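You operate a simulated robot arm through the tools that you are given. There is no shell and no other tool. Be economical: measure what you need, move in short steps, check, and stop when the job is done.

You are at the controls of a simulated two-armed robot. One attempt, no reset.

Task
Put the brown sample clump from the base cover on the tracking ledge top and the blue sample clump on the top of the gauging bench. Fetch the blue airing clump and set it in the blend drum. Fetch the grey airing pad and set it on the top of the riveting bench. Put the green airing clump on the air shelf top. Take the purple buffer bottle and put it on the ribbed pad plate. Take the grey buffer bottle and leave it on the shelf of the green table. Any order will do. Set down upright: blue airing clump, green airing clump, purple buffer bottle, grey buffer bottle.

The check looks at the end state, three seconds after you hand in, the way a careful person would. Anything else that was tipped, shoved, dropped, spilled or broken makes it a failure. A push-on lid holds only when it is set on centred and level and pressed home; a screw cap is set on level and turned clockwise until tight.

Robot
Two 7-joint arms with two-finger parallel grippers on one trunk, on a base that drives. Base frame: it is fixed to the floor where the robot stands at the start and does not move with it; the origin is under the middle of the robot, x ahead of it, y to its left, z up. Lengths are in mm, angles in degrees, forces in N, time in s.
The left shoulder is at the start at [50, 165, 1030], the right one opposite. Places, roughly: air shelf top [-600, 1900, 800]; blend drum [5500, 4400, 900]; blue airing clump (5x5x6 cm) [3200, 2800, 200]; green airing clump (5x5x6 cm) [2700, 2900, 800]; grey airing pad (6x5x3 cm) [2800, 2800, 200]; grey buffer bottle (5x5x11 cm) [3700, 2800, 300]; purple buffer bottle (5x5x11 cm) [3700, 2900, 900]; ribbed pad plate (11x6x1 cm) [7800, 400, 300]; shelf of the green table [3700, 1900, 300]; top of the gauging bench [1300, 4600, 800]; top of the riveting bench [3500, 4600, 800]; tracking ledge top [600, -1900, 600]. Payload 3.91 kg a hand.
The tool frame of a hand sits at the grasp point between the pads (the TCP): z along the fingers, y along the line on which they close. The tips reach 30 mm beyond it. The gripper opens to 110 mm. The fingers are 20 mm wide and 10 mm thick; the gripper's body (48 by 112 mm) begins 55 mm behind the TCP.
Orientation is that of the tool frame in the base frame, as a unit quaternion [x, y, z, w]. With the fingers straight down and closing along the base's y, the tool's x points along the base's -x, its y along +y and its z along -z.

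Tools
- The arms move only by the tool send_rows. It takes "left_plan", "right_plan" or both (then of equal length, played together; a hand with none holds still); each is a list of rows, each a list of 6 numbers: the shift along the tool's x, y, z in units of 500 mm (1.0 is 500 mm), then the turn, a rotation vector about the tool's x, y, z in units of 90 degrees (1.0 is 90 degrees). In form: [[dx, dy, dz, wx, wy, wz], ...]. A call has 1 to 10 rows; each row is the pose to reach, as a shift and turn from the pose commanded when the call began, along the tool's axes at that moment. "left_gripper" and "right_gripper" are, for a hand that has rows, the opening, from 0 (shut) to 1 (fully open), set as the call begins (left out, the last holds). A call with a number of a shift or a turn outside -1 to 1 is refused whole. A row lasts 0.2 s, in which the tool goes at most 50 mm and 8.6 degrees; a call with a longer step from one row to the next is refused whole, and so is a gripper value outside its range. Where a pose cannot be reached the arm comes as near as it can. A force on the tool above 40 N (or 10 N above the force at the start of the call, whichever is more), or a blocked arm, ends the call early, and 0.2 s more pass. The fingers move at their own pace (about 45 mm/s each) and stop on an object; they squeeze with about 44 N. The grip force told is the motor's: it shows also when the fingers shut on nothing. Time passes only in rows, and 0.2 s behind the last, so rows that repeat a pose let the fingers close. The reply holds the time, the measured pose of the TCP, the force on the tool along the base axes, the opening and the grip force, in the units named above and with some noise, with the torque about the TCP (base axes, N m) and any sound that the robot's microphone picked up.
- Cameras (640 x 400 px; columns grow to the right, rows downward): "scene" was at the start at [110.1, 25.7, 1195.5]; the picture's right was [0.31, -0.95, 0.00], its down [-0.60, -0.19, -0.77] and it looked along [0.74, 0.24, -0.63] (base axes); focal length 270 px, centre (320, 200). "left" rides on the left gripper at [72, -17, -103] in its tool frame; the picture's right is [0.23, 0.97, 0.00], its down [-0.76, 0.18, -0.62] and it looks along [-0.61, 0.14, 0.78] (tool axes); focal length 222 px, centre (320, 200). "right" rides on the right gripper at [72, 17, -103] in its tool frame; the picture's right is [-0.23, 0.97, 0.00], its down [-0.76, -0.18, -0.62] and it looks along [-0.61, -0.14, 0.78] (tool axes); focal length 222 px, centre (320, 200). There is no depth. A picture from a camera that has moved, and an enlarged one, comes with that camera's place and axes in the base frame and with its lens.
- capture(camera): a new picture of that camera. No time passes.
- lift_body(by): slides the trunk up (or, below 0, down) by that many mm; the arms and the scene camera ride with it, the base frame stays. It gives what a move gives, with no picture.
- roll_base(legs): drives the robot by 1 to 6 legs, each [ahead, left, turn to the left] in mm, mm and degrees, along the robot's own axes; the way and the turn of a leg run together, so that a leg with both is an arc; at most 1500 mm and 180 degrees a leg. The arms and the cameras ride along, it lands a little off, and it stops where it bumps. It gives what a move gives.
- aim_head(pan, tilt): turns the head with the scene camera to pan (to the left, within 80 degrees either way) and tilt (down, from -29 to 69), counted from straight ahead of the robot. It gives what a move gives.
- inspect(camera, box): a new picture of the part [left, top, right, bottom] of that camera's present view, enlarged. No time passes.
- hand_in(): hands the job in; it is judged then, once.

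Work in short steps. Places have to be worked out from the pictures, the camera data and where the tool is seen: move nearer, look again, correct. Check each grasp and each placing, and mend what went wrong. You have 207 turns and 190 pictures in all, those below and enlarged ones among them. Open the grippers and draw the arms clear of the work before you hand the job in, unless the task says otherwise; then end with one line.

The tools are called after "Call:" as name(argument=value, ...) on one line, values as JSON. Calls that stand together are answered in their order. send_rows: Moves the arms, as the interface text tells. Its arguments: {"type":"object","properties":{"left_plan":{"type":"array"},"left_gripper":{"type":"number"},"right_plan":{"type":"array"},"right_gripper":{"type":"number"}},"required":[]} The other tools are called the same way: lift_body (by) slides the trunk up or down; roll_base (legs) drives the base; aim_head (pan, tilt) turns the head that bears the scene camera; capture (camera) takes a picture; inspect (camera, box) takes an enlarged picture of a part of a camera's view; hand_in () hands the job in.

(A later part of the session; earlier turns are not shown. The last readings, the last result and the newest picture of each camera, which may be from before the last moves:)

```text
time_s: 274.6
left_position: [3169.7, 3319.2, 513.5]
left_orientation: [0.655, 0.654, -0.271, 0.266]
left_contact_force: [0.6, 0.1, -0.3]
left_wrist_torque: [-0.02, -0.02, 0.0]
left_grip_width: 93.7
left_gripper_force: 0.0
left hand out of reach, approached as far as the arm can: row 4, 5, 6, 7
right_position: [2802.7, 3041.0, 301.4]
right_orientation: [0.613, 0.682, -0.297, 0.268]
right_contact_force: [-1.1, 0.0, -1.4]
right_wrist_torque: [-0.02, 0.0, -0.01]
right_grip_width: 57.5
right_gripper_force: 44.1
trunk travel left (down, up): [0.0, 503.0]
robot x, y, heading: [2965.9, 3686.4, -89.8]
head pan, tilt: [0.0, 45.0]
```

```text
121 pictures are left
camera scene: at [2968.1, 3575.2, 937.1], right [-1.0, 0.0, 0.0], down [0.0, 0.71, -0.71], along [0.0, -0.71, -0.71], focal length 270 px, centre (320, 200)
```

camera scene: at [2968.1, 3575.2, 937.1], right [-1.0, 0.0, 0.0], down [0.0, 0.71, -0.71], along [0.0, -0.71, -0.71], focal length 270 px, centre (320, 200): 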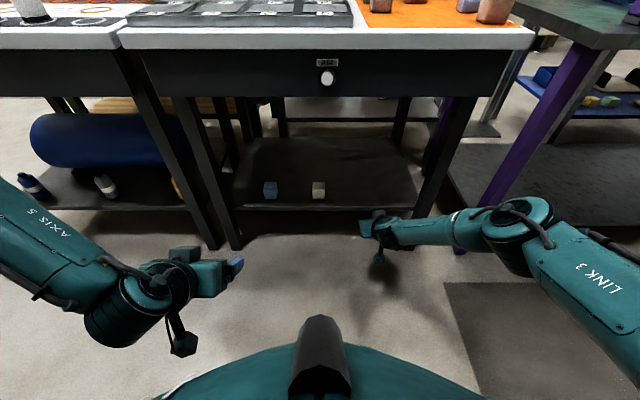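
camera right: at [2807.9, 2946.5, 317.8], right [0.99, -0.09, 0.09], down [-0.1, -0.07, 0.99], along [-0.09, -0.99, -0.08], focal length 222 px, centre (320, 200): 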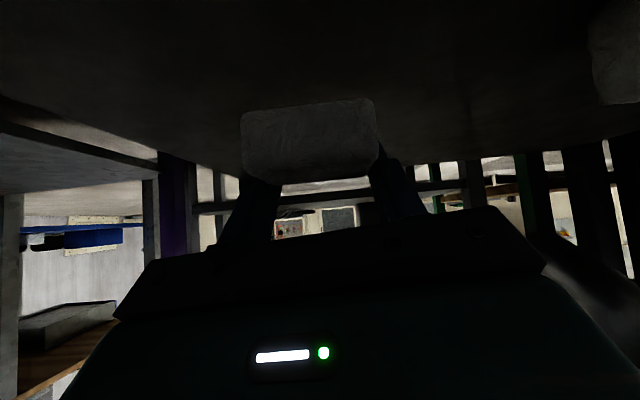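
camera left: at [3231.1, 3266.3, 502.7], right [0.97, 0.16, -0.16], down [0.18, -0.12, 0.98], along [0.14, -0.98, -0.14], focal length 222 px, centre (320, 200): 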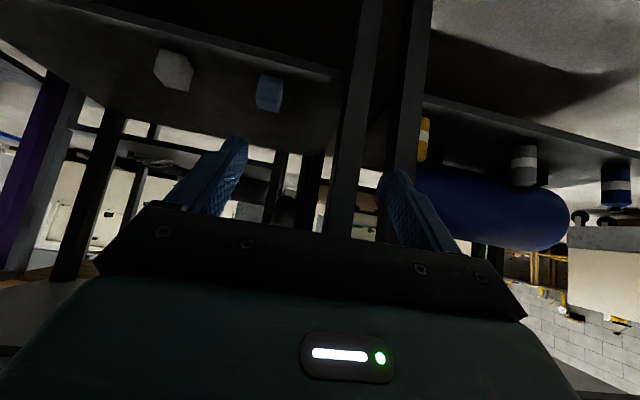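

Mirror the next steps: forward 70 mm (and inward), then down.

Call:
send_rows(left_plan=[[-0.05, -0.05, 0.05, 0, 0, 0], [-0.1, -0.1, 0.1, 0, 0, 0], [-0.1, -0.1, 0.1, 0, 0, 0]])

Call:
send_rows(left_plan=[[0.038, 0.01, 0.047, 0, 0, 0], [0.075, 0.02, 0.094, 0, 0, 0], [0.113, 0.03, 0.141, 0, 0, 0], [0.15, 0.04, 0.189, 0, 0, 0], [0.188, 0.05, 0.236, 0, 0, 0], [0.226, 0.058, 0.283, 0, 0, 0]])

```text
time_s: 275.4
left_position: [3137.0, 3247.7, 530.8]
left_orientation: [0.654, 0.654, -0.27, 0.267]
left_contact_force: [-0.3, 0.4, 0.1]
left_wrist_torque: [0.04, 0.0, -0.03]
left_grip_width: 93.5
left_gripper_force: 0.1
left hand out of reach, approached as far as the arm can: row 1, 2, 3
right_position: [2803.3, 3042.1, 302.0]
right_orientation: [0.613, 0.681, -0.298, 0.267]
right_contact_force: [0.0, -0.2, -0.4]
right_wrist_torque: [0.0, -0.02, 0.02]
right_grip_width: 57.6
right_gripper_force: 44.3
trunk travel left (down, up): [0.0, 503.0]
robot x, y, heading: [2968.1, 3686.6, -89.9]
head pan, tilt: [0.0, 45.0]
```

```text
time_s: 276.8
left_position: [3218.8, 3238.1, 468.0]
left_orientation: [0.654, 0.654, -0.271, 0.267]
left_contact_force: [0.4, 0.5, 0.1]
left_wrist_torque: [-0.02, -0.01, 0.0]
left_grip_width: 93.5
left_gripper_force: 0.1
left hand out of reach, approached as far as the arm can: row 1, 2, 3, 4, 5, 6
right_position: [2802.7, 3042.1, 301.5]
right_orientation: [0.613, 0.682, -0.297, 0.267]
right_contact_force: [-0.7, 0.1, -1.1]
right_wrist_torque: [-0.04, 0.0, 0.02]
right_grip_width: 57.1
right_gripper_force: 43.6
trunk travel left (down, up): [0.0, 503.0]
robot x, y, heading: [2969.2, 3687.6, -89.9]
head pan, tilt: [0.0, 45.0]
```

I try the left from far out: raise, extend to ~640 ahead, then lower straight down (backing the base 100 mm for room).

Call:
roll_base(legs=[[-100, 0, 0]])

Call:
send_rows(left_plan=[[-0.06, -0.02, -0.06, 0, 0, 0], [-0.12, -0.04, -0.12, 0, 0, 0], [-0.18, -0.06, -0.18, 0, 0, 0], [-0.212, -0.08, -0.212, 0, 0, 0], [-0.27, -0.1, -0.16, 0, 0, 0], [-0.33, -0.12, -0.1, 0, 0, 0], [-0.39, -0.14, -0.04, 0, 0, 0], [-0.44, -0.16, 0.01, 0, 0, 0], [-0.481, -0.16, 0.057, 0, 0, 0], [-0.481, -0.16, 0.057, 0, 0, 0]])

Call:
send_rows(left_plan=[[0.06, 0, 0.06, 0, 0, 0], [0.12, 0, 0.12, 0, 0, 0], [0.18, 0, 0.18, 0, 0, 0], [0.24, 0, 0.24, 0, 0, 0], [0.3, 0, 0.3, 0, 0, 0], [0.36, 0, 0.36, 0, 0, 0], [0.42, 0, 0.42, 0, 0, 0], [0.46, 0, 0.46, 0, 0, 0]])

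Call:
capture(camera="scene")

```text
time_s: 277.9
left_position: [3219.4, 3339.6, 468.7]
left_orientation: [0.654, 0.654, -0.271, 0.267]
left_contact_force: [-0.6, -0.1, -0.9]
left_wrist_torque: [-0.02, -0.03, 0.01]
left_grip_width: 93.5
left_gripper_force: 0.1
right_position: [2803.0, 3141.7, 300.9]
right_orientation: [0.613, 0.681, -0.298, 0.267]
right_contact_force: [-0.7, 0.0, 0.1]
right_wrist_torque: [-0.03, 0.03, 0.01]
right_grip_width: 57.6
right_gripper_force: 43.8
trunk travel left (down, up): [0.0, 503.0]
robot x, y, heading: [2969.1, 3785.8, -89.9]
head pan, tilt: [0.0, 45.0]
```

```text
time_s: 280.1
left_position: [3152.9, 3158.6, 625.4]
left_orientation: [0.654, 0.654, -0.271, 0.267]
left_contact_force: [0.7, -0.4, 0.9]
left_wrist_torque: [0.03, 0.01, 0.04]
left_grip_width: 93.2
left_gripper_force: 0.1
left hand out of reach, approached as far as the arm can: row 9, 10
right_position: [2803.1, 3141.0, 302.0]
right_orientation: [0.613, 0.681, -0.298, 0.266]
right_contact_force: [0.0, 0.0, -0.4]
right_wrist_torque: [0.0, -0.02, 0.02]
right_grip_width: 57.3
right_gripper_force: 44.0
trunk travel left (down, up): [0.0, 503.0]
robot x, y, heading: [2967.8, 3785.2, -90.0]
head pan, tilt: [0.0, 45.0]
```

```text
time_s: 281.9
left_position: [3228.9, 3238.0, 488.5]
left_orientation: [0.655, 0.653, -0.272, 0.266]
left_contact_force: [-0.3, -0.5, -0.4]
left_wrist_torque: [0.0, -0.02, 0.04]
left_grip_width: 93.3
left_gripper_force: 0.1
left hand out of reach, approached as far as the arm can: row 1, 2, 3, 4, 5, 6, 7, 8
right_position: [2802.9, 3140.7, 301.3]
right_orientation: [0.613, 0.682, -0.297, 0.267]
right_contact_force: [0.6, -0.6, -0.2]
right_wrist_torque: [-0.02, 0.04, -0.03]
right_grip_width: 57.1
right_gripper_force: 44.2
trunk travel left (down, up): [0.0, 503.0]
robot x, y, heading: [2968.9, 3789.0, -89.9]
head pan, tilt: [0.0, 45.0]
```

```text
120 pictures are left
camera scene: at [2967.9, 3674.5, 937.1], right [-1.0, 0.0, 0.0], down [0.0, 0.71, -0.71], along [0.0, -0.71, -0.71], focal length 270 px, centre (320, 200)
```

scene: 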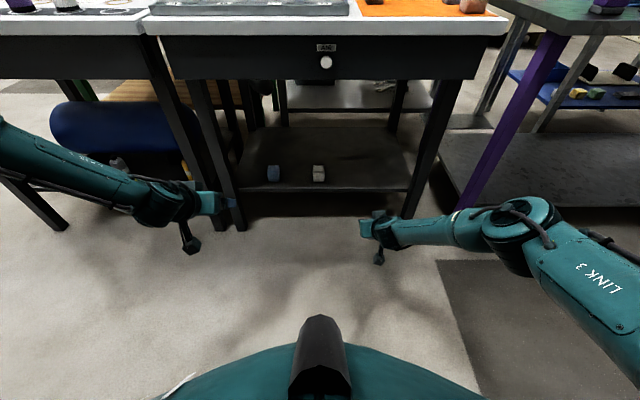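

The left arm stays in a bad elbow branch, but the right one is in a good posture. Plan: deliver the pad with the right hand (keeping that posture), then fetch the blue clump with the right too. Tuck the left arm and raise the trunk.

Call:
send_rows(left_plan=[[-0.008, -0.007, -0.077, 0, 0.056, 0], [-0.016, -0.013, -0.154, 0, 0.111, 0], [-0.023, -0.02, -0.231, 0, 0.167, 0], [-0.031, -0.027, -0.308, 0, 0.222, 0], [-0.039, -0.033, -0.385, 0, 0.278, 0], [-0.047, -0.04, -0.462, 0, 0.333, 0], [-0.054, -0.047, -0.539, 0, 0.389, 0], [-0.062, -0.053, -0.616, 0, 0.444, 0], [-0.07, -0.06, -0.693, 0, 0.5, 0]])

Call:
lift_body(by=500)

Call:
send_rows(right_plan=[[-0.06, 0, -0.06, 0, 0, 0], [-0.12, 0, -0.12, 0, 0, 0], [-0.18, 0, -0.18, 0, 0, 0], [-0.18, 0, -0.18, 0, 0, 0]])

Call:
capture(camera="scene")

```text
time_s: 283.9
left_position: [3199.1, 3458.1, 758.4]
left_orientation: [0.709, 0.705, 0.001, -0.005]
left_contact_force: [-0.3, 0.3, 0.5]
left_wrist_torque: [0.02, 0.01, 0.0]
left_grip_width: 93.4
left_gripper_force: 0.1
right_position: [2803.7, 3141.3, 300.1]
right_orientation: [0.613, 0.681, -0.298, 0.267]
right_contact_force: [0.1, 0.1, -0.9]
right_wrist_torque: [-0.01, -0.01, 0.0]
right_grip_width: 57.1
right_gripper_force: 43.1
trunk travel left (down, up): [0.0, 503.0]
robot x, y, heading: [2968.7, 3785.5, -90.0]
head pan, tilt: [0.0, 45.0]
```

```text
refused: 500 is not a number from -400 to 400
```

```text
time_s: 284.9
left_position: [3199.5, 3457.5, 757.9]
left_orientation: [0.708, 0.706, 0.0, -0.004]
left_contact_force: [0.4, 0.5, 0.0]
left_wrist_torque: [-0.01, 0.02, 0.02]
left_grip_width: 93.5
left_gripper_force: 0.0
right_position: [2812.8, 3146.2, 428.4]
right_orientation: [0.612, 0.682, -0.297, 0.267]
right_contact_force: [-0.3, 0.0, 0.3]
right_wrist_torque: [0.0, -0.03, 0.01]
right_grip_width: 57.2
right_gripper_force: 44.2
trunk travel left (down, up): [0.0, 503.0]
robot x, y, heading: [2970.9, 3788.8, -89.8]
head pan, tilt: [0.0, 45.0]
```

```text
119 pictures are left
camera scene: at [2967.9, 3674.6, 937.1], right [-1.0, 0.0, 0.0], down [0.0, 0.71, -0.71], along [0.0, -0.71, -0.71], focal length 270 px, centre (320, 200)
```

scene: 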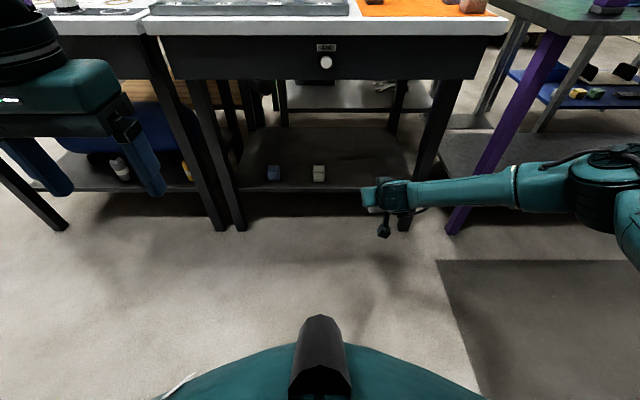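

Raise the trunk fully, come to mid-aisle, turn to +x, drive along and look left at the riveting bench.

Call:
lift_body(by=400)

Call:
lift_body(by=100)

Call:
roll_base(legs=[[150, 0, 0], [0, 0, 90], [300, 0, 0]])

Call:
aim_head(pan=65, tilt=35)

Call:
capture(camera="scene")

```text
time_s: 288.7
left_position: [3198.0, 3458.1, 1157.7]
left_orientation: [0.708, 0.706, 0.0, -0.004]
left_contact_force: [0.4, 0.6, 0.3]
left_wrist_torque: [0.0, -0.03, 0.03]
left_grip_width: 93.5
left_gripper_force: 0.1
right_position: [2812.1, 3147.4, 826.9]
right_orientation: [0.613, 0.681, -0.298, 0.267]
right_contact_force: [0.7, 1.2, -0.7]
right_wrist_torque: [0.0, 0.0, -0.04]
right_grip_width: 57.1
right_gripper_force: 43.8
trunk travel left (down, up): [-400.0, 103.0]
robot x, y, heading: [2967.5, 3786.2, -90.1]
head pan, tilt: [0.0, 45.0]
```

```text
time_s: 290.1
left_position: [3199.7, 3456.9, 1257.3]
left_orientation: [0.709, 0.705, 0.0, -0.004]
left_contact_force: [-0.5, 0.4, -0.5]
left_wrist_torque: [-0.02, -0.03, 0.01]
left_grip_width: 93.4
left_gripper_force: 0.0
right_position: [2811.4, 3147.3, 928.4]
right_orientation: [0.613, 0.681, -0.298, 0.267]
right_contact_force: [-1.0, -0.1, 0.3]
right_wrist_torque: [0.04, 0.02, 0.01]
right_grip_width: 57.2
right_gripper_force: 44.2
trunk travel left (down, up): [-500.0, 3.0]
robot x, y, heading: [2969.4, 3790.2, -89.9]
head pan, tilt: [0.0, 45.0]
```

```text
time_s: 296.9
left_position: [3587.8, 3882.2, 1257.6]
left_orientation: [-0.01, 1.0, -0.003, -0.002]
left_contact_force: [-0.1, -0.5, 0.0]
left_wrist_torque: [0.0, 0.01, 0.01]
left_grip_width: 93.4
left_gripper_force: 0.1
right_position: [3907.0, 3500.7, 927.0]
right_orientation: [-0.059, 0.915, -0.017, 0.4]
right_contact_force: [-0.3, -0.4, -0.3]
right_wrist_torque: [0.02, -0.03, -0.01]
right_grip_width: 56.9
right_gripper_force: 44.3
trunk travel left (down, up): [-500.0, 3.0]
robot x, y, heading: [3264.1, 3642.0, 1.4]
head pan, tilt: [0.0, 45.0]
```

```text
time_s: 298.3
left_position: [3587.2, 3880.9, 1257.8]
left_orientation: [-0.011, 1.0, -0.002, -0.003]
left_contact_force: [0.4, -0.4, -0.8]
left_wrist_torque: [0.02, 0.02, 0.0]
left_grip_width: 93.6
left_gripper_force: 0.1
right_position: [3908.9, 3501.0, 928.2]
right_orientation: [-0.058, 0.915, -0.017, 0.4]
right_contact_force: [0.1, -0.1, -0.5]
right_wrist_torque: [0.02, 0.04, 0.02]
right_grip_width: 56.8
right_gripper_force: 44.4
trunk travel left (down, up): [-500.0, 3.0]
robot x, y, heading: [3261.9, 3642.8, 1.3]
head pan, tilt: [65.0, 35.0]
```

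```text
118 pictures are left
camera scene: at [3329.0, 3724.0, 1451.9], right [0.92, -0.4, 0.0], down [-0.23, -0.53, -0.82], along [0.33, 0.75, -0.57], focal length 270 px, centre (320, 200)
```

scene: 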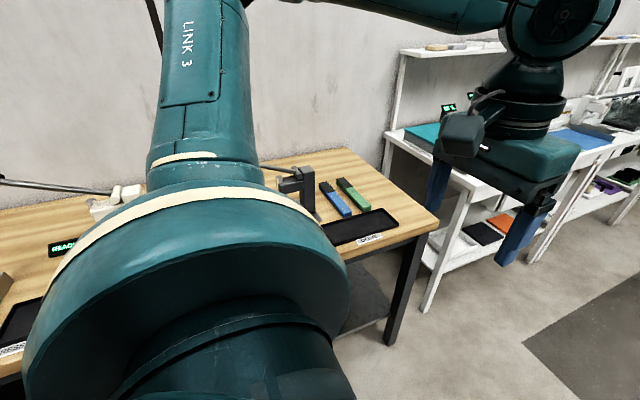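

The bench spans to x≈4000. I move back from it a little, turn to face it, and view from the front.

Call:
roll_base(legs=[[150, -150, 0], [0, 0, 88.7]])

Call:
aim_head(pan=0, tilt=42)

Call:
capture(camera="scene")

```text
time_s: 303.7
left_position: [3190.9, 3827.9, 1257.6]
left_orientation: [-0.704, 0.71, -0.004, 0.001]
left_contact_force: [-0.2, 0.5, 0.6]
left_wrist_torque: [0.02, 0.0, 0.01]
left_grip_width: 93.4
left_gripper_force: 0.1
right_position: [3580.0, 4135.8, 927.6]
right_orientation: [0.68, -0.615, -0.266, -0.298]
right_contact_force: [-0.6, -0.3, 0.4]
right_wrist_torque: [0.04, 0.05, -0.01]
right_grip_width: 57.1
right_gripper_force: 44.6
trunk travel left (down, up): [-500.0, 3.0]
robot x, y, heading: [3416.5, 3497.9, 89.7]
head pan, tilt: [65.0, 35.0]
```

```text
time_s: 305.1
left_position: [3190.9, 3825.4, 1257.0]
left_orientation: [-0.704, 0.71, -0.004, 0.0]
left_contact_force: [0.3, 0.3, 0.6]
left_wrist_torque: [0.02, 0.02, 0.0]
left_grip_width: 93.6
left_gripper_force: 0.1
right_position: [3579.5, 4135.2, 927.8]
right_orientation: [0.679, -0.615, -0.267, -0.299]
right_contact_force: [0.1, 0.5, -1.0]
right_wrist_torque: [0.04, 0.01, -0.03]
right_grip_width: 57.1
right_gripper_force: 43.7
trunk travel left (down, up): [-500.0, 3.0]
robot x, y, heading: [3422.5, 3497.7, 89.9]
head pan, tilt: [0.0, 42.0]
```

```text
117 pictures are left
camera scene: at [3419.1, 3610.1, 1441.5], right [1.0, 0.0, 0.0], down [0.0, -0.67, -0.74], along [0.0, 0.74, -0.67], focal length 270 px, centre (320, 200)
```

scene: 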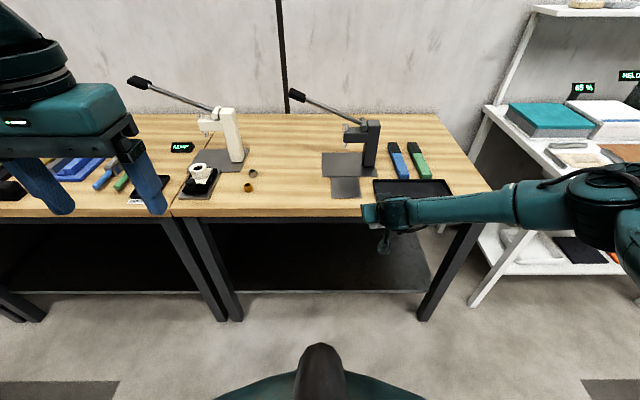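

Free spot on the riveting bench at about [3330, 4300], between brass rings and steel plate. I drive so the hand is over it.

Call:
roll_base(legs=[[0, 250, 0], [165, 0, 0]])

Call:
capture(camera="scene")

Call:
capture(camera="right")

```text
time_s: 307.9
left_position: [2943.7, 3991.3, 1257.2]
left_orientation: [-0.703, 0.711, -0.004, 0.0]
left_contact_force: [0.5, 0.2, 0.0]
left_wrist_torque: [0.0, 0.04, -0.01]
left_grip_width: 93.5
left_gripper_force: 0.0
right_position: [3332.8, 4300.7, 926.9]
right_orientation: [0.68, -0.615, -0.267, -0.298]
right_contact_force: [-0.1, 0.7, 0.7]
right_wrist_torque: [0.0, -0.02, 0.0]
right_grip_width: 56.9
right_gripper_force: 44.0
trunk travel left (down, up): [-500.0, 3.0]
robot x, y, heading: [3170.2, 3659.6, 89.7]
head pan, tilt: [0.0, 42.0]
```

```text
116 pictures are left
camera scene: at [3172.0, 3774.9, 1441.4], right [1.0, 0.0, 0.0], down [0.0, -0.67, -0.74], along [0.0, 0.74, -0.67], focal length 270 px, centre (320, 200)
```

scene: 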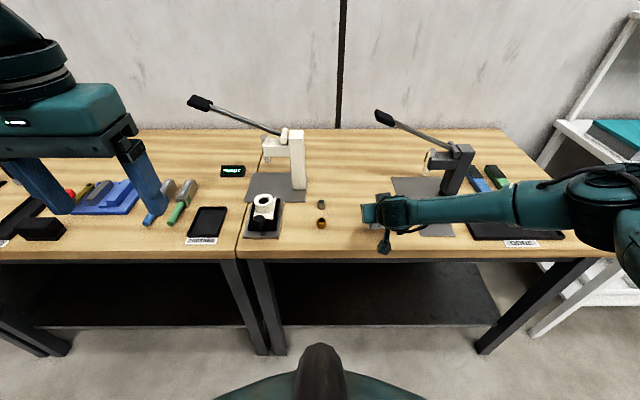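

```text
115 pictures are left
camera right: at [3322.6, 4174.3, 943.4], right [-0.99, 0.09, 0.09], down [0.1, 0.07, 0.99], along [0.08, 0.99, -0.08], focal length 222 px, centre (320, 200)
```

right: 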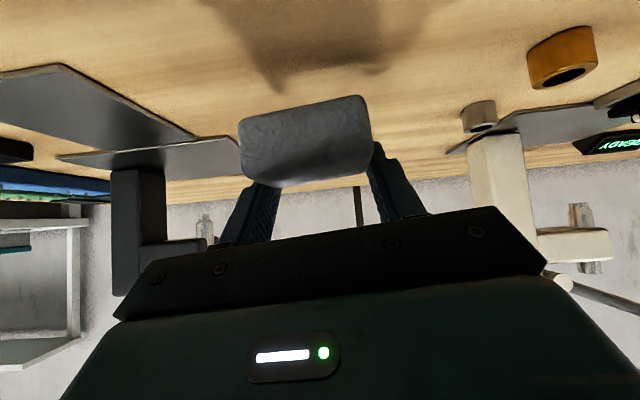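

Over clear wood. Lower with the trunk, then check contact.

Call:
lift_body(by=-37)

Call:
send_rows(right_plan=[[0.004, 0, 0.004, 0, 0, 0], [0.007, 0, 0.007, 0, 0, 0]])

Call:
inspect(camera="scene", box=[280, 140, 460, 280])

```text
time_s: 308.7
left_position: [2944.5, 3991.0, 1221.7]
left_orientation: [-0.704, 0.711, -0.004, 0.0]
left_contact_force: [0.6, 0.2, 0.2]
left_wrist_torque: [0.0, -0.02, -0.01]
left_grip_width: 93.3
left_gripper_force: 0.1
right_position: [3332.9, 4299.0, 890.6]
right_orientation: [0.679, -0.615, -0.266, -0.3]
right_contact_force: [-0.5, 1.1, -0.4]
right_wrist_torque: [0.08, -0.01, 0.01]
right_grip_width: 56.8
right_gripper_force: 44.2
trunk travel left (down, up): [-463.0, 40.0]
robot x, y, heading: [3173.4, 3660.6, 89.8]
head pan, tilt: [0.0, 42.0]
```

```text
time_s: 309.3
left_position: [2944.2, 3990.8, 1220.8]
left_orientation: [-0.704, 0.71, -0.004, 0.0]
left_contact_force: [0.0, -0.2, 0.7]
left_wrist_torque: [-0.03, 0.02, -0.05]
left_grip_width: 93.4
left_gripper_force: 0.0
right_position: [3333.0, 4299.5, 886.1]
right_orientation: [0.679, -0.615, -0.266, -0.299]
right_contact_force: [0.2, 0.6, 0.0]
right_wrist_torque: [0.03, 0.01, -0.03]
right_grip_width: 56.8
right_gripper_force: 44.0
trunk travel left (down, up): [-463.0, 40.0]
robot x, y, heading: [3172.0, 3660.6, 89.8]
head pan, tilt: [0.0, 42.0]
```

```text
2.86 times, centred on (370, 210) of scene
camera zoom: at [3172.1, 3774.1, 1404.5], right [1.0, 0.0, 0.0], down [0.0, -0.67, -0.74], along [0.0, 0.74, -0.67], focal length 771 px, centre (177, 171)
```

zoom: 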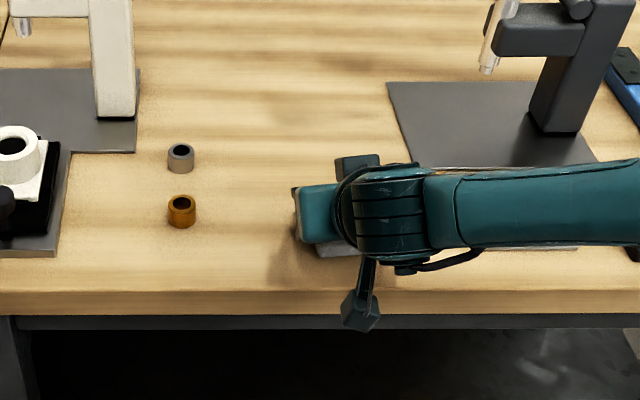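

Still free; go down a few more mm.

Call:
send_rows(right_plan=[[0.003, 0, 0.003, 0, 0, 0], [0.006, 0, 0.006, 0, 0, 0]])

Call:
send_rows(right_plan=[[0.002, 0, 0.002, 0, 0, 0], [0.004, 0, 0.004, 0, 0, 0]])

```text
time_s: 309.9
left_position: [2943.9, 3989.5, 1221.2]
left_orientation: [-0.704, 0.71, -0.004, 0.0]
left_contact_force: [-1.2, -1.1, 0.5]
left_wrist_torque: [0.0, -0.01, -0.04]
left_grip_width: 93.4
left_gripper_force: 0.0
right_position: [3332.9, 4301.4, 883.7]
right_orientation: [0.678, -0.615, -0.268, -0.301]
right_contact_force: [0.8, -1.7, 9.3]
right_wrist_torque: [-0.4, 0.2, 0.08]
right_grip_width: 57.1
right_gripper_force: 44.0
trunk travel left (down, up): [-463.0, 40.0]
robot x, y, heading: [3172.9, 3660.0, 89.7]
head pan, tilt: [0.0, 42.0]
```

```text
time_s: 310.5
left_position: [2943.7, 3988.3, 1222.5]
left_orientation: [-0.704, 0.71, -0.002, 0.001]
left_contact_force: [-1.5, 0.4, -0.1]
left_wrist_torque: [-0.01, -0.03, 0.06]
left_grip_width: 93.2
left_gripper_force: 0.0
right_position: [3332.4, 4300.6, 884.0]
right_orientation: [0.678, -0.615, -0.269, -0.301]
right_contact_force: [0.8, -0.2, 23.7]
right_wrist_torque: [-0.76, 0.59, 0.03]
right_grip_width: 56.9
right_gripper_force: 43.8
trunk travel left (down, up): [-463.0, 40.0]
robot x, y, heading: [3173.4, 3663.4, 89.9]
head pan, tilt: [0.0, 42.0]
```

Contact. Ease up 2 mm while opening, then lift with the trunk so the posture stays.

Call:
send_rows(right_plan=[[-0.002, 0, -0.002, 0, 0, 0], [-0.003, 0, -0.003, 0, 0, 0], [-0.003, 0, -0.003, 0, 0, 0], [-0.003, 0, -0.003, 0, 0, 0], [-0.003, 0, -0.003, 0, 0, 0]], right_gripper=0.9)

Call:
lift_body(by=40)

Call:
send_rows(right_plan=[[-0.05, 0, -0.05, 0, 0, 0], [-0.1, 0, -0.1, 0, 0, 0], [-0.1, 0, -0.1, 0, 0, 0]])

Call:
roll_base(legs=[[-170, 0, 0]])

Call:
capture(camera="scene")

```text
time_s: 311.7
left_position: [2944.3, 3988.8, 1222.2]
left_orientation: [-0.705, 0.709, -0.003, 0.001]
left_contact_force: [-0.5, 0.3, -0.8]
left_wrist_torque: [0.0, 0.0, -0.01]
left_grip_width: 93.2
left_gripper_force: 0.0
right_position: [3333.6, 4299.2, 881.2]
right_orientation: [0.679, -0.615, -0.267, -0.299]
right_contact_force: [8.8, -5.9, 10.6]
right_wrist_torque: [-0.07, 0.29, 0.16]
right_grip_width: 94.2
right_gripper_force: 0.1
trunk travel left (down, up): [-463.0, 40.0]
robot x, y, heading: [3173.3, 3662.7, 89.7]
head pan, tilt: [0.0, 42.0]
```

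```text
time_s: 312.5
left_position: [2944.5, 3991.0, 1260.7]
left_orientation: [-0.704, 0.71, -0.004, 0.0]
left_contact_force: [0.5, -0.3, 0.7]
left_wrist_torque: [0.02, 0.01, -0.02]
left_grip_width: 93.3
left_gripper_force: 0.1
right_position: [3332.2, 4300.7, 920.1]
right_orientation: [0.68, -0.615, -0.266, -0.299]
right_contact_force: [-0.4, 0.3, -0.4]
right_wrist_torque: [0.01, 0.0, -0.01]
right_grip_width: 99.0
right_gripper_force: 0.1
trunk travel left (down, up): [-503.0, 0.0]
robot x, y, heading: [3170.3, 3663.0, 89.7]
head pan, tilt: [0.0, 42.0]
```

```text
time_s: 313.3
left_position: [2943.9, 3989.8, 1261.6]
left_orientation: [-0.704, 0.71, -0.003, 0.0]
left_contact_force: [0.1, 0.0, -0.6]
left_wrist_torque: [0.0, -0.03, -0.02]
left_grip_width: 93.5
left_gripper_force: 0.1
right_position: [3327.3, 4296.3, 991.8]
right_orientation: [0.68, -0.615, -0.266, -0.299]
right_contact_force: [-0.1, -0.2, 0.2]
right_wrist_torque: [0.0, 0.01, -0.02]
right_grip_width: 98.9
right_gripper_force: 0.1
trunk travel left (down, up): [-503.0, 0.0]
robot x, y, heading: [3172.5, 3664.2, 89.5]
head pan, tilt: [0.0, 42.0]
```

```text
time_s: 314.8
left_position: [2942.8, 3818.7, 1261.5]
left_orientation: [-0.704, 0.71, -0.003, 0.0]
left_contact_force: [-0.5, -0.4, 0.8]
left_wrist_torque: [-0.02, -0.02, -0.03]
left_grip_width: 93.5
left_gripper_force: 0.1
right_position: [3325.4, 4126.2, 991.8]
right_orientation: [0.68, -0.614, -0.267, -0.299]
right_contact_force: [0.2, 0.0, -0.8]
right_wrist_torque: [0.01, -0.04, -0.02]
right_grip_width: 98.9
right_gripper_force: 0.1
trunk travel left (down, up): [-503.0, 0.0]
robot x, y, heading: [3170.7, 3494.8, 89.7]
head pan, tilt: [0.0, 42.0]
```

```text
113 pictures are left
camera scene: at [3171.3, 3602.6, 1444.5], right [1.0, 0.0, 0.0], down [0.0, -0.67, -0.74], along [0.0, 0.74, -0.67], focal length 270 px, centre (320, 200)
```

scene: 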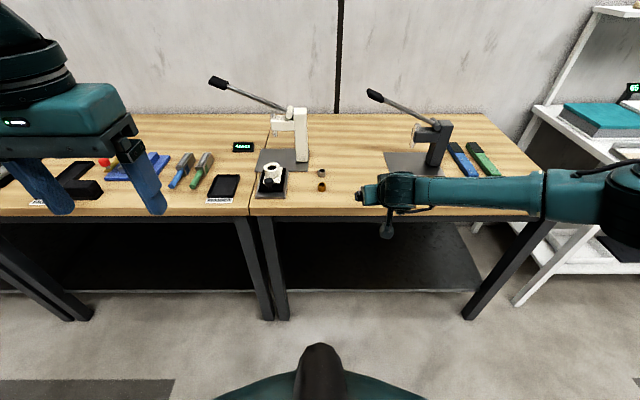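

Pad should be behind the hand in this view; check with the right camera.

Call:
capture(camera="right")

```text
112 pictures are left
camera right: at [3316.4, 4000.1, 1007.1], right [-0.99, 0.09, 0.09], down [0.1, 0.07, 0.99], along [0.08, 0.99, -0.08], focal length 222 px, centre (320, 200)
```

right: 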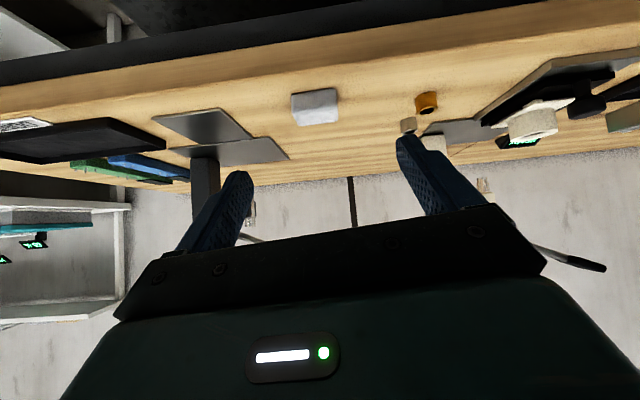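

The pad lies on the bench. Now blue with the right hand: turn around mid-aisle, line up on x≈3157, and lower the trunk.

Call:
roll_base(legs=[[0, 0, -90], [150, 270, 0], [0, 0, -90]])

Call:
lift_body(by=-400)

Call:
lift_body(by=-103)

Call:
send_rows(right_plan=[[0.06, 0, 0.06, 0, 0, 0], [0.12, 0, 0.12, 0, 0, 0], [0.18, 0, 0.18, 0, 0, 0], [0.24, 0, 0.24, 0, 0, 0], [0.24, 0, 0.24, 0, 0, 0]])

Call:
capture(camera="right")

```text
time_s: 324.6
left_position: [3551.5, 3431.3, 1260.9]
left_orientation: [0.711, 0.703, 0.0, -0.004]
left_contact_force: [0.0, 0.2, -0.1]
left_wrist_torque: [-0.01, 0.03, 0.01]
left_grip_width: 93.7
left_gripper_force: 0.1
right_position: [3166.6, 3125.1, 990.7]
right_orientation: [0.616, 0.678, -0.299, 0.266]
right_contact_force: [0.1, -0.7, 0.5]
right_wrist_torque: [-0.02, -0.02, 0.0]
right_grip_width: 98.9
right_gripper_force: 0.0
trunk travel left (down, up): [-503.0, 0.0]
robot x, y, heading: [3322.4, 3758.7, -90.4]
head pan, tilt: [0.0, 42.0]
```

```text
time_s: 328.4
left_position: [3551.5, 3431.8, 860.6]
left_orientation: [0.711, 0.703, 0.0, -0.003]
left_contact_force: [-0.3, -0.6, 0.9]
left_wrist_torque: [-0.02, -0.01, 0.01]
left_grip_width: 93.5
left_gripper_force: 0.0
right_position: [3166.8, 3126.6, 590.5]
right_orientation: [0.616, 0.679, -0.299, 0.265]
right_contact_force: [0.1, -0.4, -0.1]
right_wrist_torque: [-0.03, 0.0, 0.0]
right_grip_width: 99.0
right_gripper_force: 0.0
trunk travel left (down, up): [-103.0, 400.0]
robot x, y, heading: [3322.7, 3761.3, -90.2]
head pan, tilt: [0.0, 42.0]
```

```text
time_s: 329.7
left_position: [3551.2, 3432.9, 758.2]
left_orientation: [0.711, 0.703, 0.0, -0.004]
left_contact_force: [0.1, -0.6, 0.9]
left_wrist_torque: [0.02, 0.05, -0.01]
left_grip_width: 93.5
left_gripper_force: 0.0
right_position: [3166.6, 3126.6, 487.2]
right_orientation: [0.615, 0.679, -0.299, 0.266]
right_contact_force: [-0.1, -0.5, 0.7]
right_wrist_torque: [0.0, -0.05, 0.02]
right_grip_width: 98.9
right_gripper_force: 0.1
trunk travel left (down, up): [0.0, 503.0]
robot x, y, heading: [3321.3, 3763.4, -90.3]
head pan, tilt: [0.0, 42.0]
```

```text
time_s: 330.9
left_position: [3551.4, 3431.9, 758.0]
left_orientation: [0.711, 0.703, 0.0, -0.004]
left_contact_force: [0.4, 0.1, 0.3]
left_wrist_torque: [0.01, -0.01, 0.0]
left_grip_width: 93.6
left_gripper_force: 0.0
right_position: [3153.1, 3120.9, 318.5]
right_orientation: [0.615, 0.68, -0.299, 0.266]
right_contact_force: [0.2, -0.7, -1.1]
right_wrist_torque: [0.0, 0.02, 0.01]
right_grip_width: 99.3
right_gripper_force: 0.0
trunk travel left (down, up): [0.0, 503.0]
robot x, y, heading: [3325.1, 3761.6, -90.2]
head pan, tilt: [0.0, 42.0]
```

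```text
111 pictures are left
camera right: at [3164.5, 3247.1, 334.6], right [0.99, -0.09, 0.09], down [-0.1, -0.07, 0.99], along [-0.09, -0.99, -0.08], focal length 222 px, centre (320, 200)
```

right: 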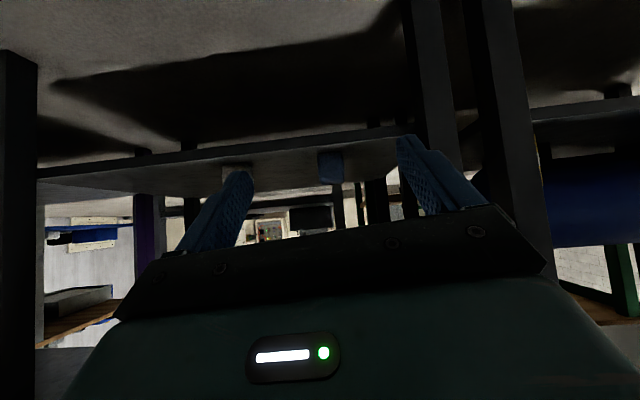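

The posture came down fine and blue is straight ahead (x≈3152). Lower to z≈263 and drive in 200 mm.

Call:
send_rows(right_plan=[[0.04, 0, 0.04, 0, 0, 0], [0.078, 0, 0.078, 0, 0, 0], [0.078, 0, 0.078, 0, 0, 0]])

Call:
roll_base(legs=[[205, 0, 0.2]])

Call:
capture(camera="right")

Call:
capture(camera="scene")

```text
time_s: 331.7
left_position: [3550.3, 3432.9, 756.9]
left_orientation: [0.711, 0.704, 0.001, -0.004]
left_contact_force: [0.7, -0.3, -0.4]
left_wrist_torque: [0.04, 0.01, 0.01]
left_grip_width: 93.5
left_gripper_force: 0.0
right_position: [3150.6, 3119.0, 264.1]
right_orientation: [0.616, 0.678, -0.3, 0.266]
right_contact_force: [0.0, -0.5, 0.0]
right_wrist_torque: [-0.01, 0.04, -0.03]
right_grip_width: 99.0
right_gripper_force: 0.1
trunk travel left (down, up): [0.0, 503.0]
robot x, y, heading: [3322.7, 3759.2, -90.1]
head pan, tilt: [0.0, 42.0]
```

```text
time_s: 333.4
left_position: [3552.6, 3229.3, 755.9]
left_orientation: [0.709, 0.705, 0.0, -0.003]
left_contact_force: [0.6, 0.5, 0.4]
left_wrist_torque: [0.0, 0.03, -0.02]
left_grip_width: 93.4
left_gripper_force: 0.1
right_position: [3151.2, 2912.9, 264.3]
right_orientation: [0.615, 0.679, -0.299, 0.266]
right_contact_force: [0.3, -0.1, 0.6]
right_wrist_torque: [0.01, -0.01, -0.03]
right_grip_width: 98.8
right_gripper_force: 0.1
trunk travel left (down, up): [0.0, 503.0]
robot x, y, heading: [3326.2, 3559.2, -90.3]
head pan, tilt: [0.0, 42.0]
```

```text
110 pictures are left
camera right: at [3161.5, 3039.6, 279.9], right [0.99, -0.09, 0.09], down [-0.1, -0.07, 0.99], along [-0.08, -0.99, -0.08], focal length 222 px, centre (320, 200)
```

right: 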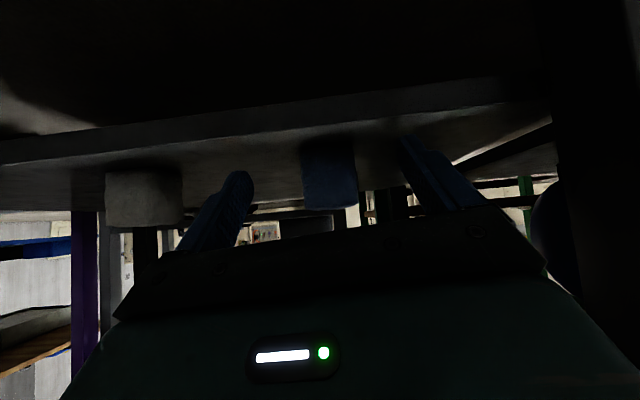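

```text
109 pictures are left
camera scene: at [3321.8, 3443.8, 941.5], right [-1.0, 0.0, 0.0], down [0.0, 0.67, -0.74], along [0.0, -0.74, -0.67], focal length 270 px, centre (320, 200)
```

scene: 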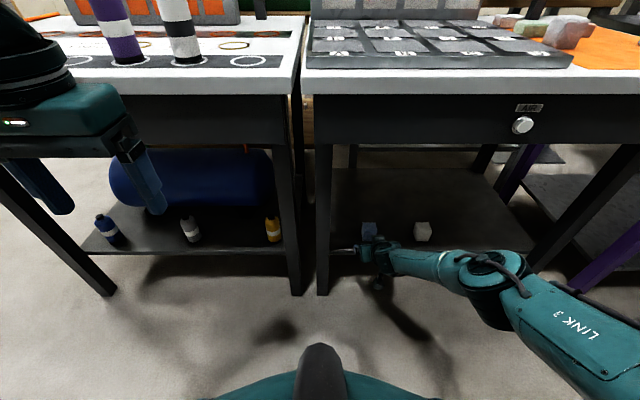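

Nearly aligned; shift 5 mm left and drive 95 mm so the clump is between the fingers.

Call:
roll_base(legs=[[94, 5, 0]])

Call:
capture(camera="right")

```text
time_s: 334.5
left_position: [3555.7, 3135.3, 758.4]
left_orientation: [0.71, 0.704, 0.0, -0.004]
left_contact_force: [-0.8, 0.1, -0.1]
left_wrist_torque: [0.0, 0.01, 0.02]
left_grip_width: 93.6
left_gripper_force: 0.1
right_position: [3155.9, 2819.2, 263.9]
right_orientation: [0.614, 0.68, -0.298, 0.266]
right_contact_force: [0.6, -0.3, -0.6]
right_wrist_torque: [0.0, 0.0, 0.03]
right_grip_width: 99.1
right_gripper_force: 0.1
trunk travel left (down, up): [0.0, 503.0]
robot x, y, heading: [3326.7, 3462.0, -90.2]
head pan, tilt: [0.0, 42.0]
```

```text
108 pictures are left
camera right: at [3166.4, 2946.1, 279.9], right [0.99, -0.09, 0.09], down [-0.1, -0.07, 0.99], along [-0.08, -0.99, -0.08], focal length 222 px, centre (320, 200)
```

right: 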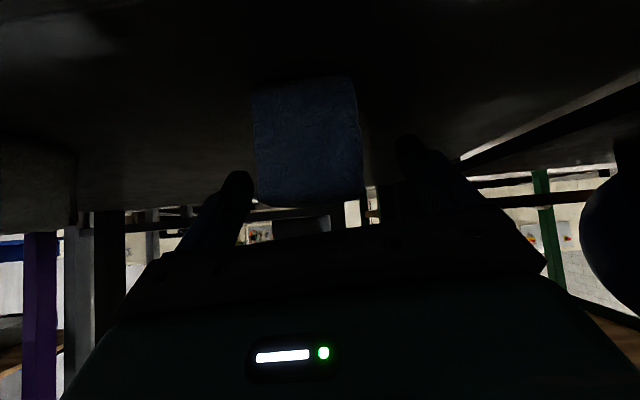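

Clump between the fingers. Close, lift 35 mm, back out.

Call:
send_rows(right_plan=[[0, 0, 0, 0, 0, 0], [0, 0, 0, 0, 0, 0], [0, 0, 0, 0, 0, 0], [0, 0, 0, 0, 0, 0], [0, 0, 0, 0, 0, 0]], right_gripper=0)

Call:
send_rows(right_plan=[[-0.025, 0, -0.025, 0, 0, 0], [-0.06, 0, -0.06, 0, 0, 0], [-0.06, 0, -0.06, 0, 0, 0]])

Call:
capture(camera="right")

Call:
roll_base(legs=[[-310, 0, 0]])

```text
time_s: 335.7
left_position: [3555.7, 3135.9, 758.4]
left_orientation: [0.709, 0.705, 0.0, -0.005]
left_contact_force: [-0.2, 0.1, 0.3]
left_wrist_torque: [-0.02, -0.02, -0.02]
left_grip_width: 93.5
left_gripper_force: 0.0
right_position: [3156.3, 2820.9, 264.2]
right_orientation: [0.614, 0.681, -0.298, 0.266]
right_contact_force: [0.4, -0.3, 0.5]
right_wrist_torque: [-0.02, -0.03, -0.03]
right_grip_width: 49.9
right_gripper_force: 44.0
trunk travel left (down, up): [0.0, 503.0]
robot x, y, heading: [3327.8, 3467.1, -89.9]
head pan, tilt: [0.0, 42.0]
```

```text
time_s: 336.5
left_position: [3556.1, 3134.0, 757.2]
left_orientation: [0.71, 0.704, 0.0, -0.004]
left_contact_force: [0.4, 0.3, 0.4]
left_wrist_torque: [-0.03, 0.05, -0.01]
left_grip_width: 93.5
left_gripper_force: 0.1
right_position: [3159.3, 2822.0, 305.8]
right_orientation: [0.614, 0.68, -0.299, 0.266]
right_contact_force: [-0.3, 0.3, -0.8]
right_wrist_torque: [0.02, -0.03, 0.02]
right_grip_width: 49.6
right_gripper_force: 44.6
trunk travel left (down, up): [0.0, 503.0]
robot x, y, heading: [3329.2, 3461.1, -90.0]
head pan, tilt: [0.0, 42.0]
```

```text
107 pictures are left
camera right: at [3169.3, 2947.9, 322.6], right [0.99, -0.09, 0.09], down [-0.1, -0.07, 0.99], along [-0.08, -0.99, -0.08], focal length 222 px, centre (320, 200)
```

right: 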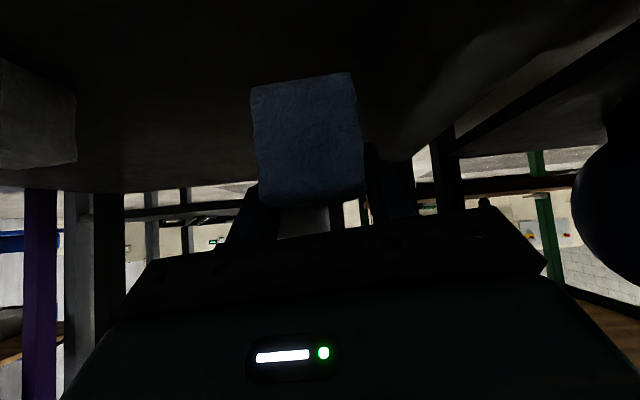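

```text
time_s: 338.6
left_position: [3557.1, 3442.1, 757.1]
left_orientation: [0.71, 0.704, 0.0, -0.004]
left_contact_force: [1.1, -0.2, -0.3]
left_wrist_torque: [0.01, -0.02, -0.01]
left_grip_width: 93.3
left_gripper_force: 0.2
right_position: [3159.3, 3129.2, 306.3]
right_orientation: [0.615, 0.68, -0.298, 0.265]
right_contact_force: [-0.4, 0.4, -0.5]
right_wrist_torque: [-0.01, -0.02, 0.02]
right_grip_width: 50.1
right_gripper_force: 44.1
trunk travel left (down, up): [0.0, 503.0]
robot x, y, heading: [3328.8, 3769.6, -89.9]
head pan, tilt: [0.0, 42.0]
```

Blue is held firmly. Raise trunk and hand, turn to +x and head along the aisle toward the drum, looking ahead.

Call:
lift_body(by=400)

Call:
lift_body(by=100)

Call:
send_rows(right_plan=[[-0.06, 0, -0.06, 0, 0, 0], [-0.12, 0, -0.12, 0, 0, 0], [-0.18, 0, -0.18, 0, 0, 0], [-0.24, 0, -0.24, 0, 0, 0], [-0.24, 0, -0.24, 0, 0, 0]])

Call:
roll_base(legs=[[130, 0, 0], [0, 0, 90]])

Call:
aim_head(pan=12, tilt=25)

Call:
capture(camera="scene")

```text
time_s: 342.4
left_position: [3556.0, 3442.7, 1157.4]
left_orientation: [0.711, 0.704, 0.0, -0.003]
left_contact_force: [1.4, 0.2, -0.1]
left_wrist_torque: [-0.01, 0.01, 0.02]
left_grip_width: 93.3
left_gripper_force: 0.1
right_position: [3159.9, 3130.0, 705.8]
right_orientation: [0.616, 0.679, -0.299, 0.266]
right_contact_force: [0.0, -0.6, -0.4]
right_wrist_torque: [0.0, 0.0, 0.0]
right_grip_width: 49.2
right_gripper_force: 44.2
trunk travel left (down, up): [-400.0, 103.0]
robot x, y, heading: [3328.1, 3773.8, -90.3]
head pan, tilt: [0.0, 42.0]
```

```text
time_s: 343.7
left_position: [3556.9, 3441.7, 1258.8]
left_orientation: [0.71, 0.704, 0.0, -0.004]
left_contact_force: [-0.9, -0.3, 0.6]
left_wrist_torque: [0.04, -0.02, -0.01]
left_grip_width: 93.4
left_gripper_force: 0.1
right_position: [3158.6, 3129.4, 807.8]
right_orientation: [0.615, 0.68, -0.298, 0.266]
right_contact_force: [-0.4, -0.7, -0.1]
right_wrist_torque: [0.0, -0.02, -0.01]
right_grip_width: 49.3
right_gripper_force: 44.0
trunk travel left (down, up): [-500.0, 3.0]
robot x, y, heading: [3327.4, 3769.7, -89.9]
head pan, tilt: [0.0, 42.0]
```

```text
time_s: 344.9
left_position: [3557.2, 3443.0, 1257.2]
left_orientation: [0.71, 0.704, 0.0, -0.004]
left_contact_force: [-0.2, -1.0, -0.6]
left_wrist_torque: [0.02, -0.01, 0.01]
left_grip_width: 93.6
left_gripper_force: 0.0
right_position: [3173.1, 3136.5, 974.0]
right_orientation: [0.615, 0.679, -0.299, 0.266]
right_contact_force: [0.1, 0.0, -0.5]
right_wrist_torque: [0.0, -0.01, -0.03]
right_grip_width: 48.9
right_gripper_force: 43.7
trunk travel left (down, up): [-500.0, 3.0]
robot x, y, heading: [3326.9, 3771.6, -90.5]
head pan, tilt: [0.0, 42.0]
```

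```text
time_s: 350.0
left_position: [3659.2, 3866.7, 1257.3]
left_orientation: [0.008, 1.0, -0.003, -0.003]
left_contact_force: [0.2, 0.1, -0.4]
left_wrist_torque: [0.03, 0.01, -0.01]
left_grip_width: 93.3
left_gripper_force: 0.0
right_position: [3960.7, 3478.9, 974.4]
right_orientation: [-0.042, 0.916, -0.025, 0.399]
right_contact_force: [0.1, 0.2, -0.7]
right_wrist_torque: [0.01, 0.0, -0.01]
right_grip_width: 48.6
right_gripper_force: 44.3
trunk travel left (down, up): [-500.0, 3.0]
robot x, y, heading: [3322.6, 3642.6, -0.8]
head pan, tilt: [0.0, 42.0]
```

```text
time_s: 350.8
left_position: [3659.8, 3866.6, 1256.9]
left_orientation: [0.009, 1.0, -0.003, -0.003]
left_contact_force: [0.1, -0.2, -0.1]
left_wrist_torque: [0.0, 0.0, -0.03]
left_grip_width: 93.4
left_gripper_force: 0.1
right_position: [3960.5, 3479.9, 975.0]
right_orientation: [-0.042, 0.915, -0.024, 0.4]
right_contact_force: [0.5, 0.4, -0.3]
right_wrist_torque: [-0.02, -0.01, 0.01]
right_grip_width: 48.9
right_gripper_force: 44.5
trunk travel left (down, up): [-500.0, 3.0]
robot x, y, heading: [3329.8, 3641.3, -0.9]
head pan, tilt: [12.0, 25.0]
```

```text
106 pictures are left
camera scene: at [3446.9, 3658.2, 1467.6], right [0.2, -0.98, 0.0], down [-0.42, -0.08, -0.91], along [0.89, 0.18, -0.42], focal length 270 px, centre (320, 200)
```

scene: 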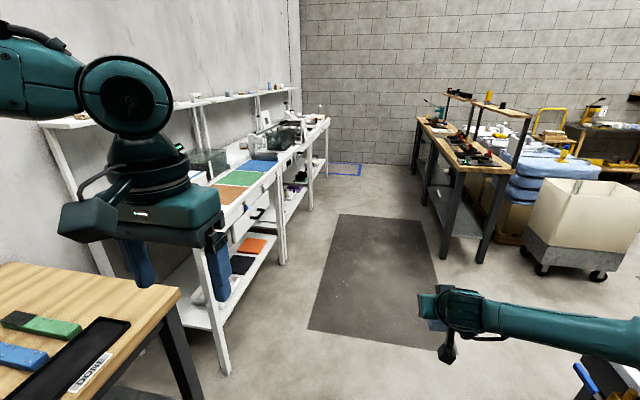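

Aisle is clear. Drive on to x≈4850 and look at the white benches where the drum should be.

Call:
roll_base(legs=[[1450, 0, 0.9]])

Call:
aim_head(pan=45, tilt=30)

Call:
capture(camera="scene")

```text
time_s: 358.0
left_position: [5114.5, 3858.8, 1258.3]
left_orientation: [0.004, 1.0, -0.002, -0.002]
left_contact_force: [0.4, -0.3, 0.2]
left_wrist_torque: [0.0, -0.02, 0.04]
left_grip_width: 93.4
left_gripper_force: 0.0
right_position: [5420.4, 3473.7, 975.5]
right_orientation: [-0.047, 0.915, -0.022, 0.399]
right_contact_force: [0.3, -0.3, -0.8]
right_wrist_torque: [-0.01, 0.02, 0.01]
right_grip_width: 49.1
right_gripper_force: 44.1
trunk travel left (down, up): [-500.0, 3.0]
robot x, y, heading: [4785.3, 3629.7, 0.0]
head pan, tilt: [12.0, 25.0]
```

```text
time_s: 359.0
left_position: [5114.8, 3858.9, 1257.4]
left_orientation: [0.005, 1.0, -0.002, -0.003]
left_contact_force: [0.0, -0.5, 0.4]
left_wrist_torque: [0.02, -0.01, 0.0]
left_grip_width: 93.4
left_gripper_force: 0.0
right_position: [5421.2, 3474.2, 974.4]
right_orientation: [-0.046, 0.915, -0.022, 0.4]
right_contact_force: [0.7, -0.8, -0.1]
right_wrist_torque: [0.01, 0.01, 0.02]
right_grip_width: 49.0
right_gripper_force: 44.1
trunk travel left (down, up): [-500.0, 3.0]
robot x, y, heading: [4785.8, 3634.4, -0.2]
head pan, tilt: [45.0, 30.0]
```

```text
105 pictures are left
camera scene: at [4878.7, 3692.7, 1459.8], right [0.7, -0.71, 0.0], down [-0.36, -0.35, -0.87], along [0.62, 0.61, -0.5], focal length 270 px, centre (320, 200)
```

scene: 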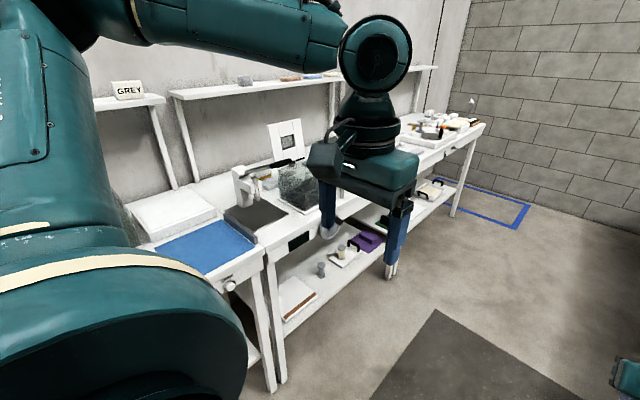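

Move to x≈5335, step back and face the bench.

Call:
roll_base(legs=[[550, -150, 0], [0, 0, 90]])

Call:
aim_head(pan=0, tilt=35)

Call:
capture(camera="scene")

```text
time_s: 366.1
left_position: [5112.2, 3808.2, 1258.2]
left_orientation: [-0.701, 0.714, -0.003, 0.001]
left_contact_force: [1.0, 0.4, -1.0]
left_wrist_torque: [0.0, -0.01, 0.03]
left_grip_width: 93.3
left_gripper_force: 0.2
right_position: [5499.4, 4109.2, 973.8]
right_orientation: [0.677, -0.618, -0.265, -0.3]
right_contact_force: [0.7, -0.8, 0.5]
right_wrist_torque: [-0.01, -0.03, 0.0]
right_grip_width: 49.0
right_gripper_force: 43.8
trunk travel left (down, up): [-500.0, 3.0]
robot x, y, heading: [5335.8, 3472.8, 89.5]
head pan, tilt: [45.0, 30.0]
```

```text
time_s: 367.2
left_position: [5111.7, 3807.6, 1257.8]
left_orientation: [-0.7, 0.714, -0.004, 0.0]
left_contact_force: [-0.2, 0.2, -0.7]
left_wrist_torque: [0.0, 0.0, 0.01]
left_grip_width: 93.9
left_gripper_force: 0.1
right_position: [5499.0, 4109.7, 975.0]
right_orientation: [0.676, -0.619, -0.264, -0.299]
right_contact_force: [-0.2, -1.4, 0.5]
right_wrist_torque: [-0.01, 0.02, 0.01]
right_grip_width: 48.9
right_gripper_force: 43.9
trunk travel left (down, up): [-500.0, 3.0]
robot x, y, heading: [5335.7, 3476.8, 89.3]
head pan, tilt: [0.0, 35.0]
```

```text
104 pictures are left
camera scene: at [5337.9, 3593.5, 1452.0], right [1.0, -0.01, 0.0], down [-0.01, -0.57, -0.82], along [0.01, 0.82, -0.57], focal length 270 px, centre (320, 200)
```

scene: 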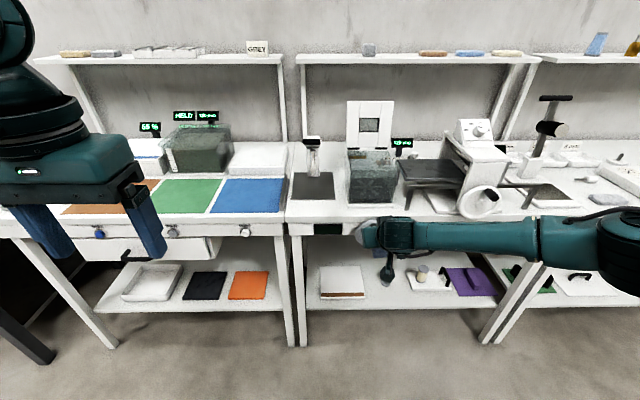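

The open-lidded glass box at (370,170) fits the blend drum's place; zoom in.

Call:
inspect(camera="scene", box=[300, 80, 460, 250])

Call:
capture(camera="right")

```text
2.35 times, centred on (380, 165) of scene
camera zoom: at [5337.9, 3593.5, 1452.0], right [1.0, -0.01, 0.0], down [-0.01, -0.57, -0.82], along [0.01, 0.82, -0.57], focal length 635 px, centre (179, 282)
```

zoom: 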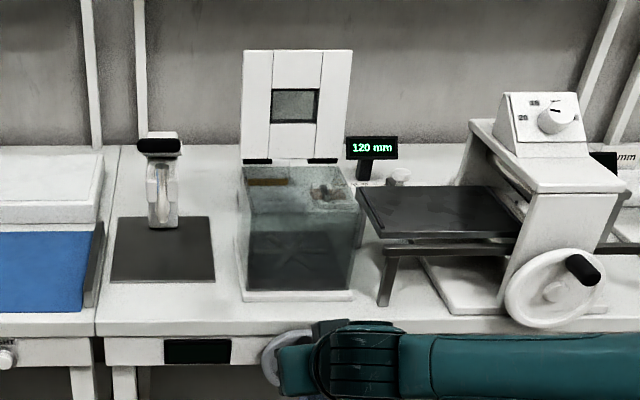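

```text
102 pictures are left
camera right: at [5488.1, 3984.1, 991.0], right [-0.99, 0.1, 0.09], down [0.1, 0.07, 0.99], along [0.09, 0.99, -0.08], focal length 222 px, centre (320, 200)
```

right: 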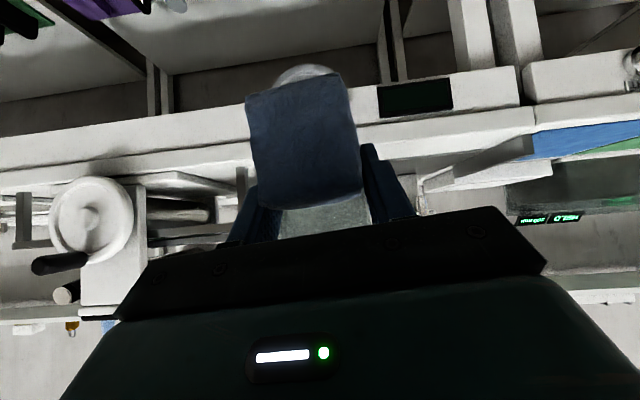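

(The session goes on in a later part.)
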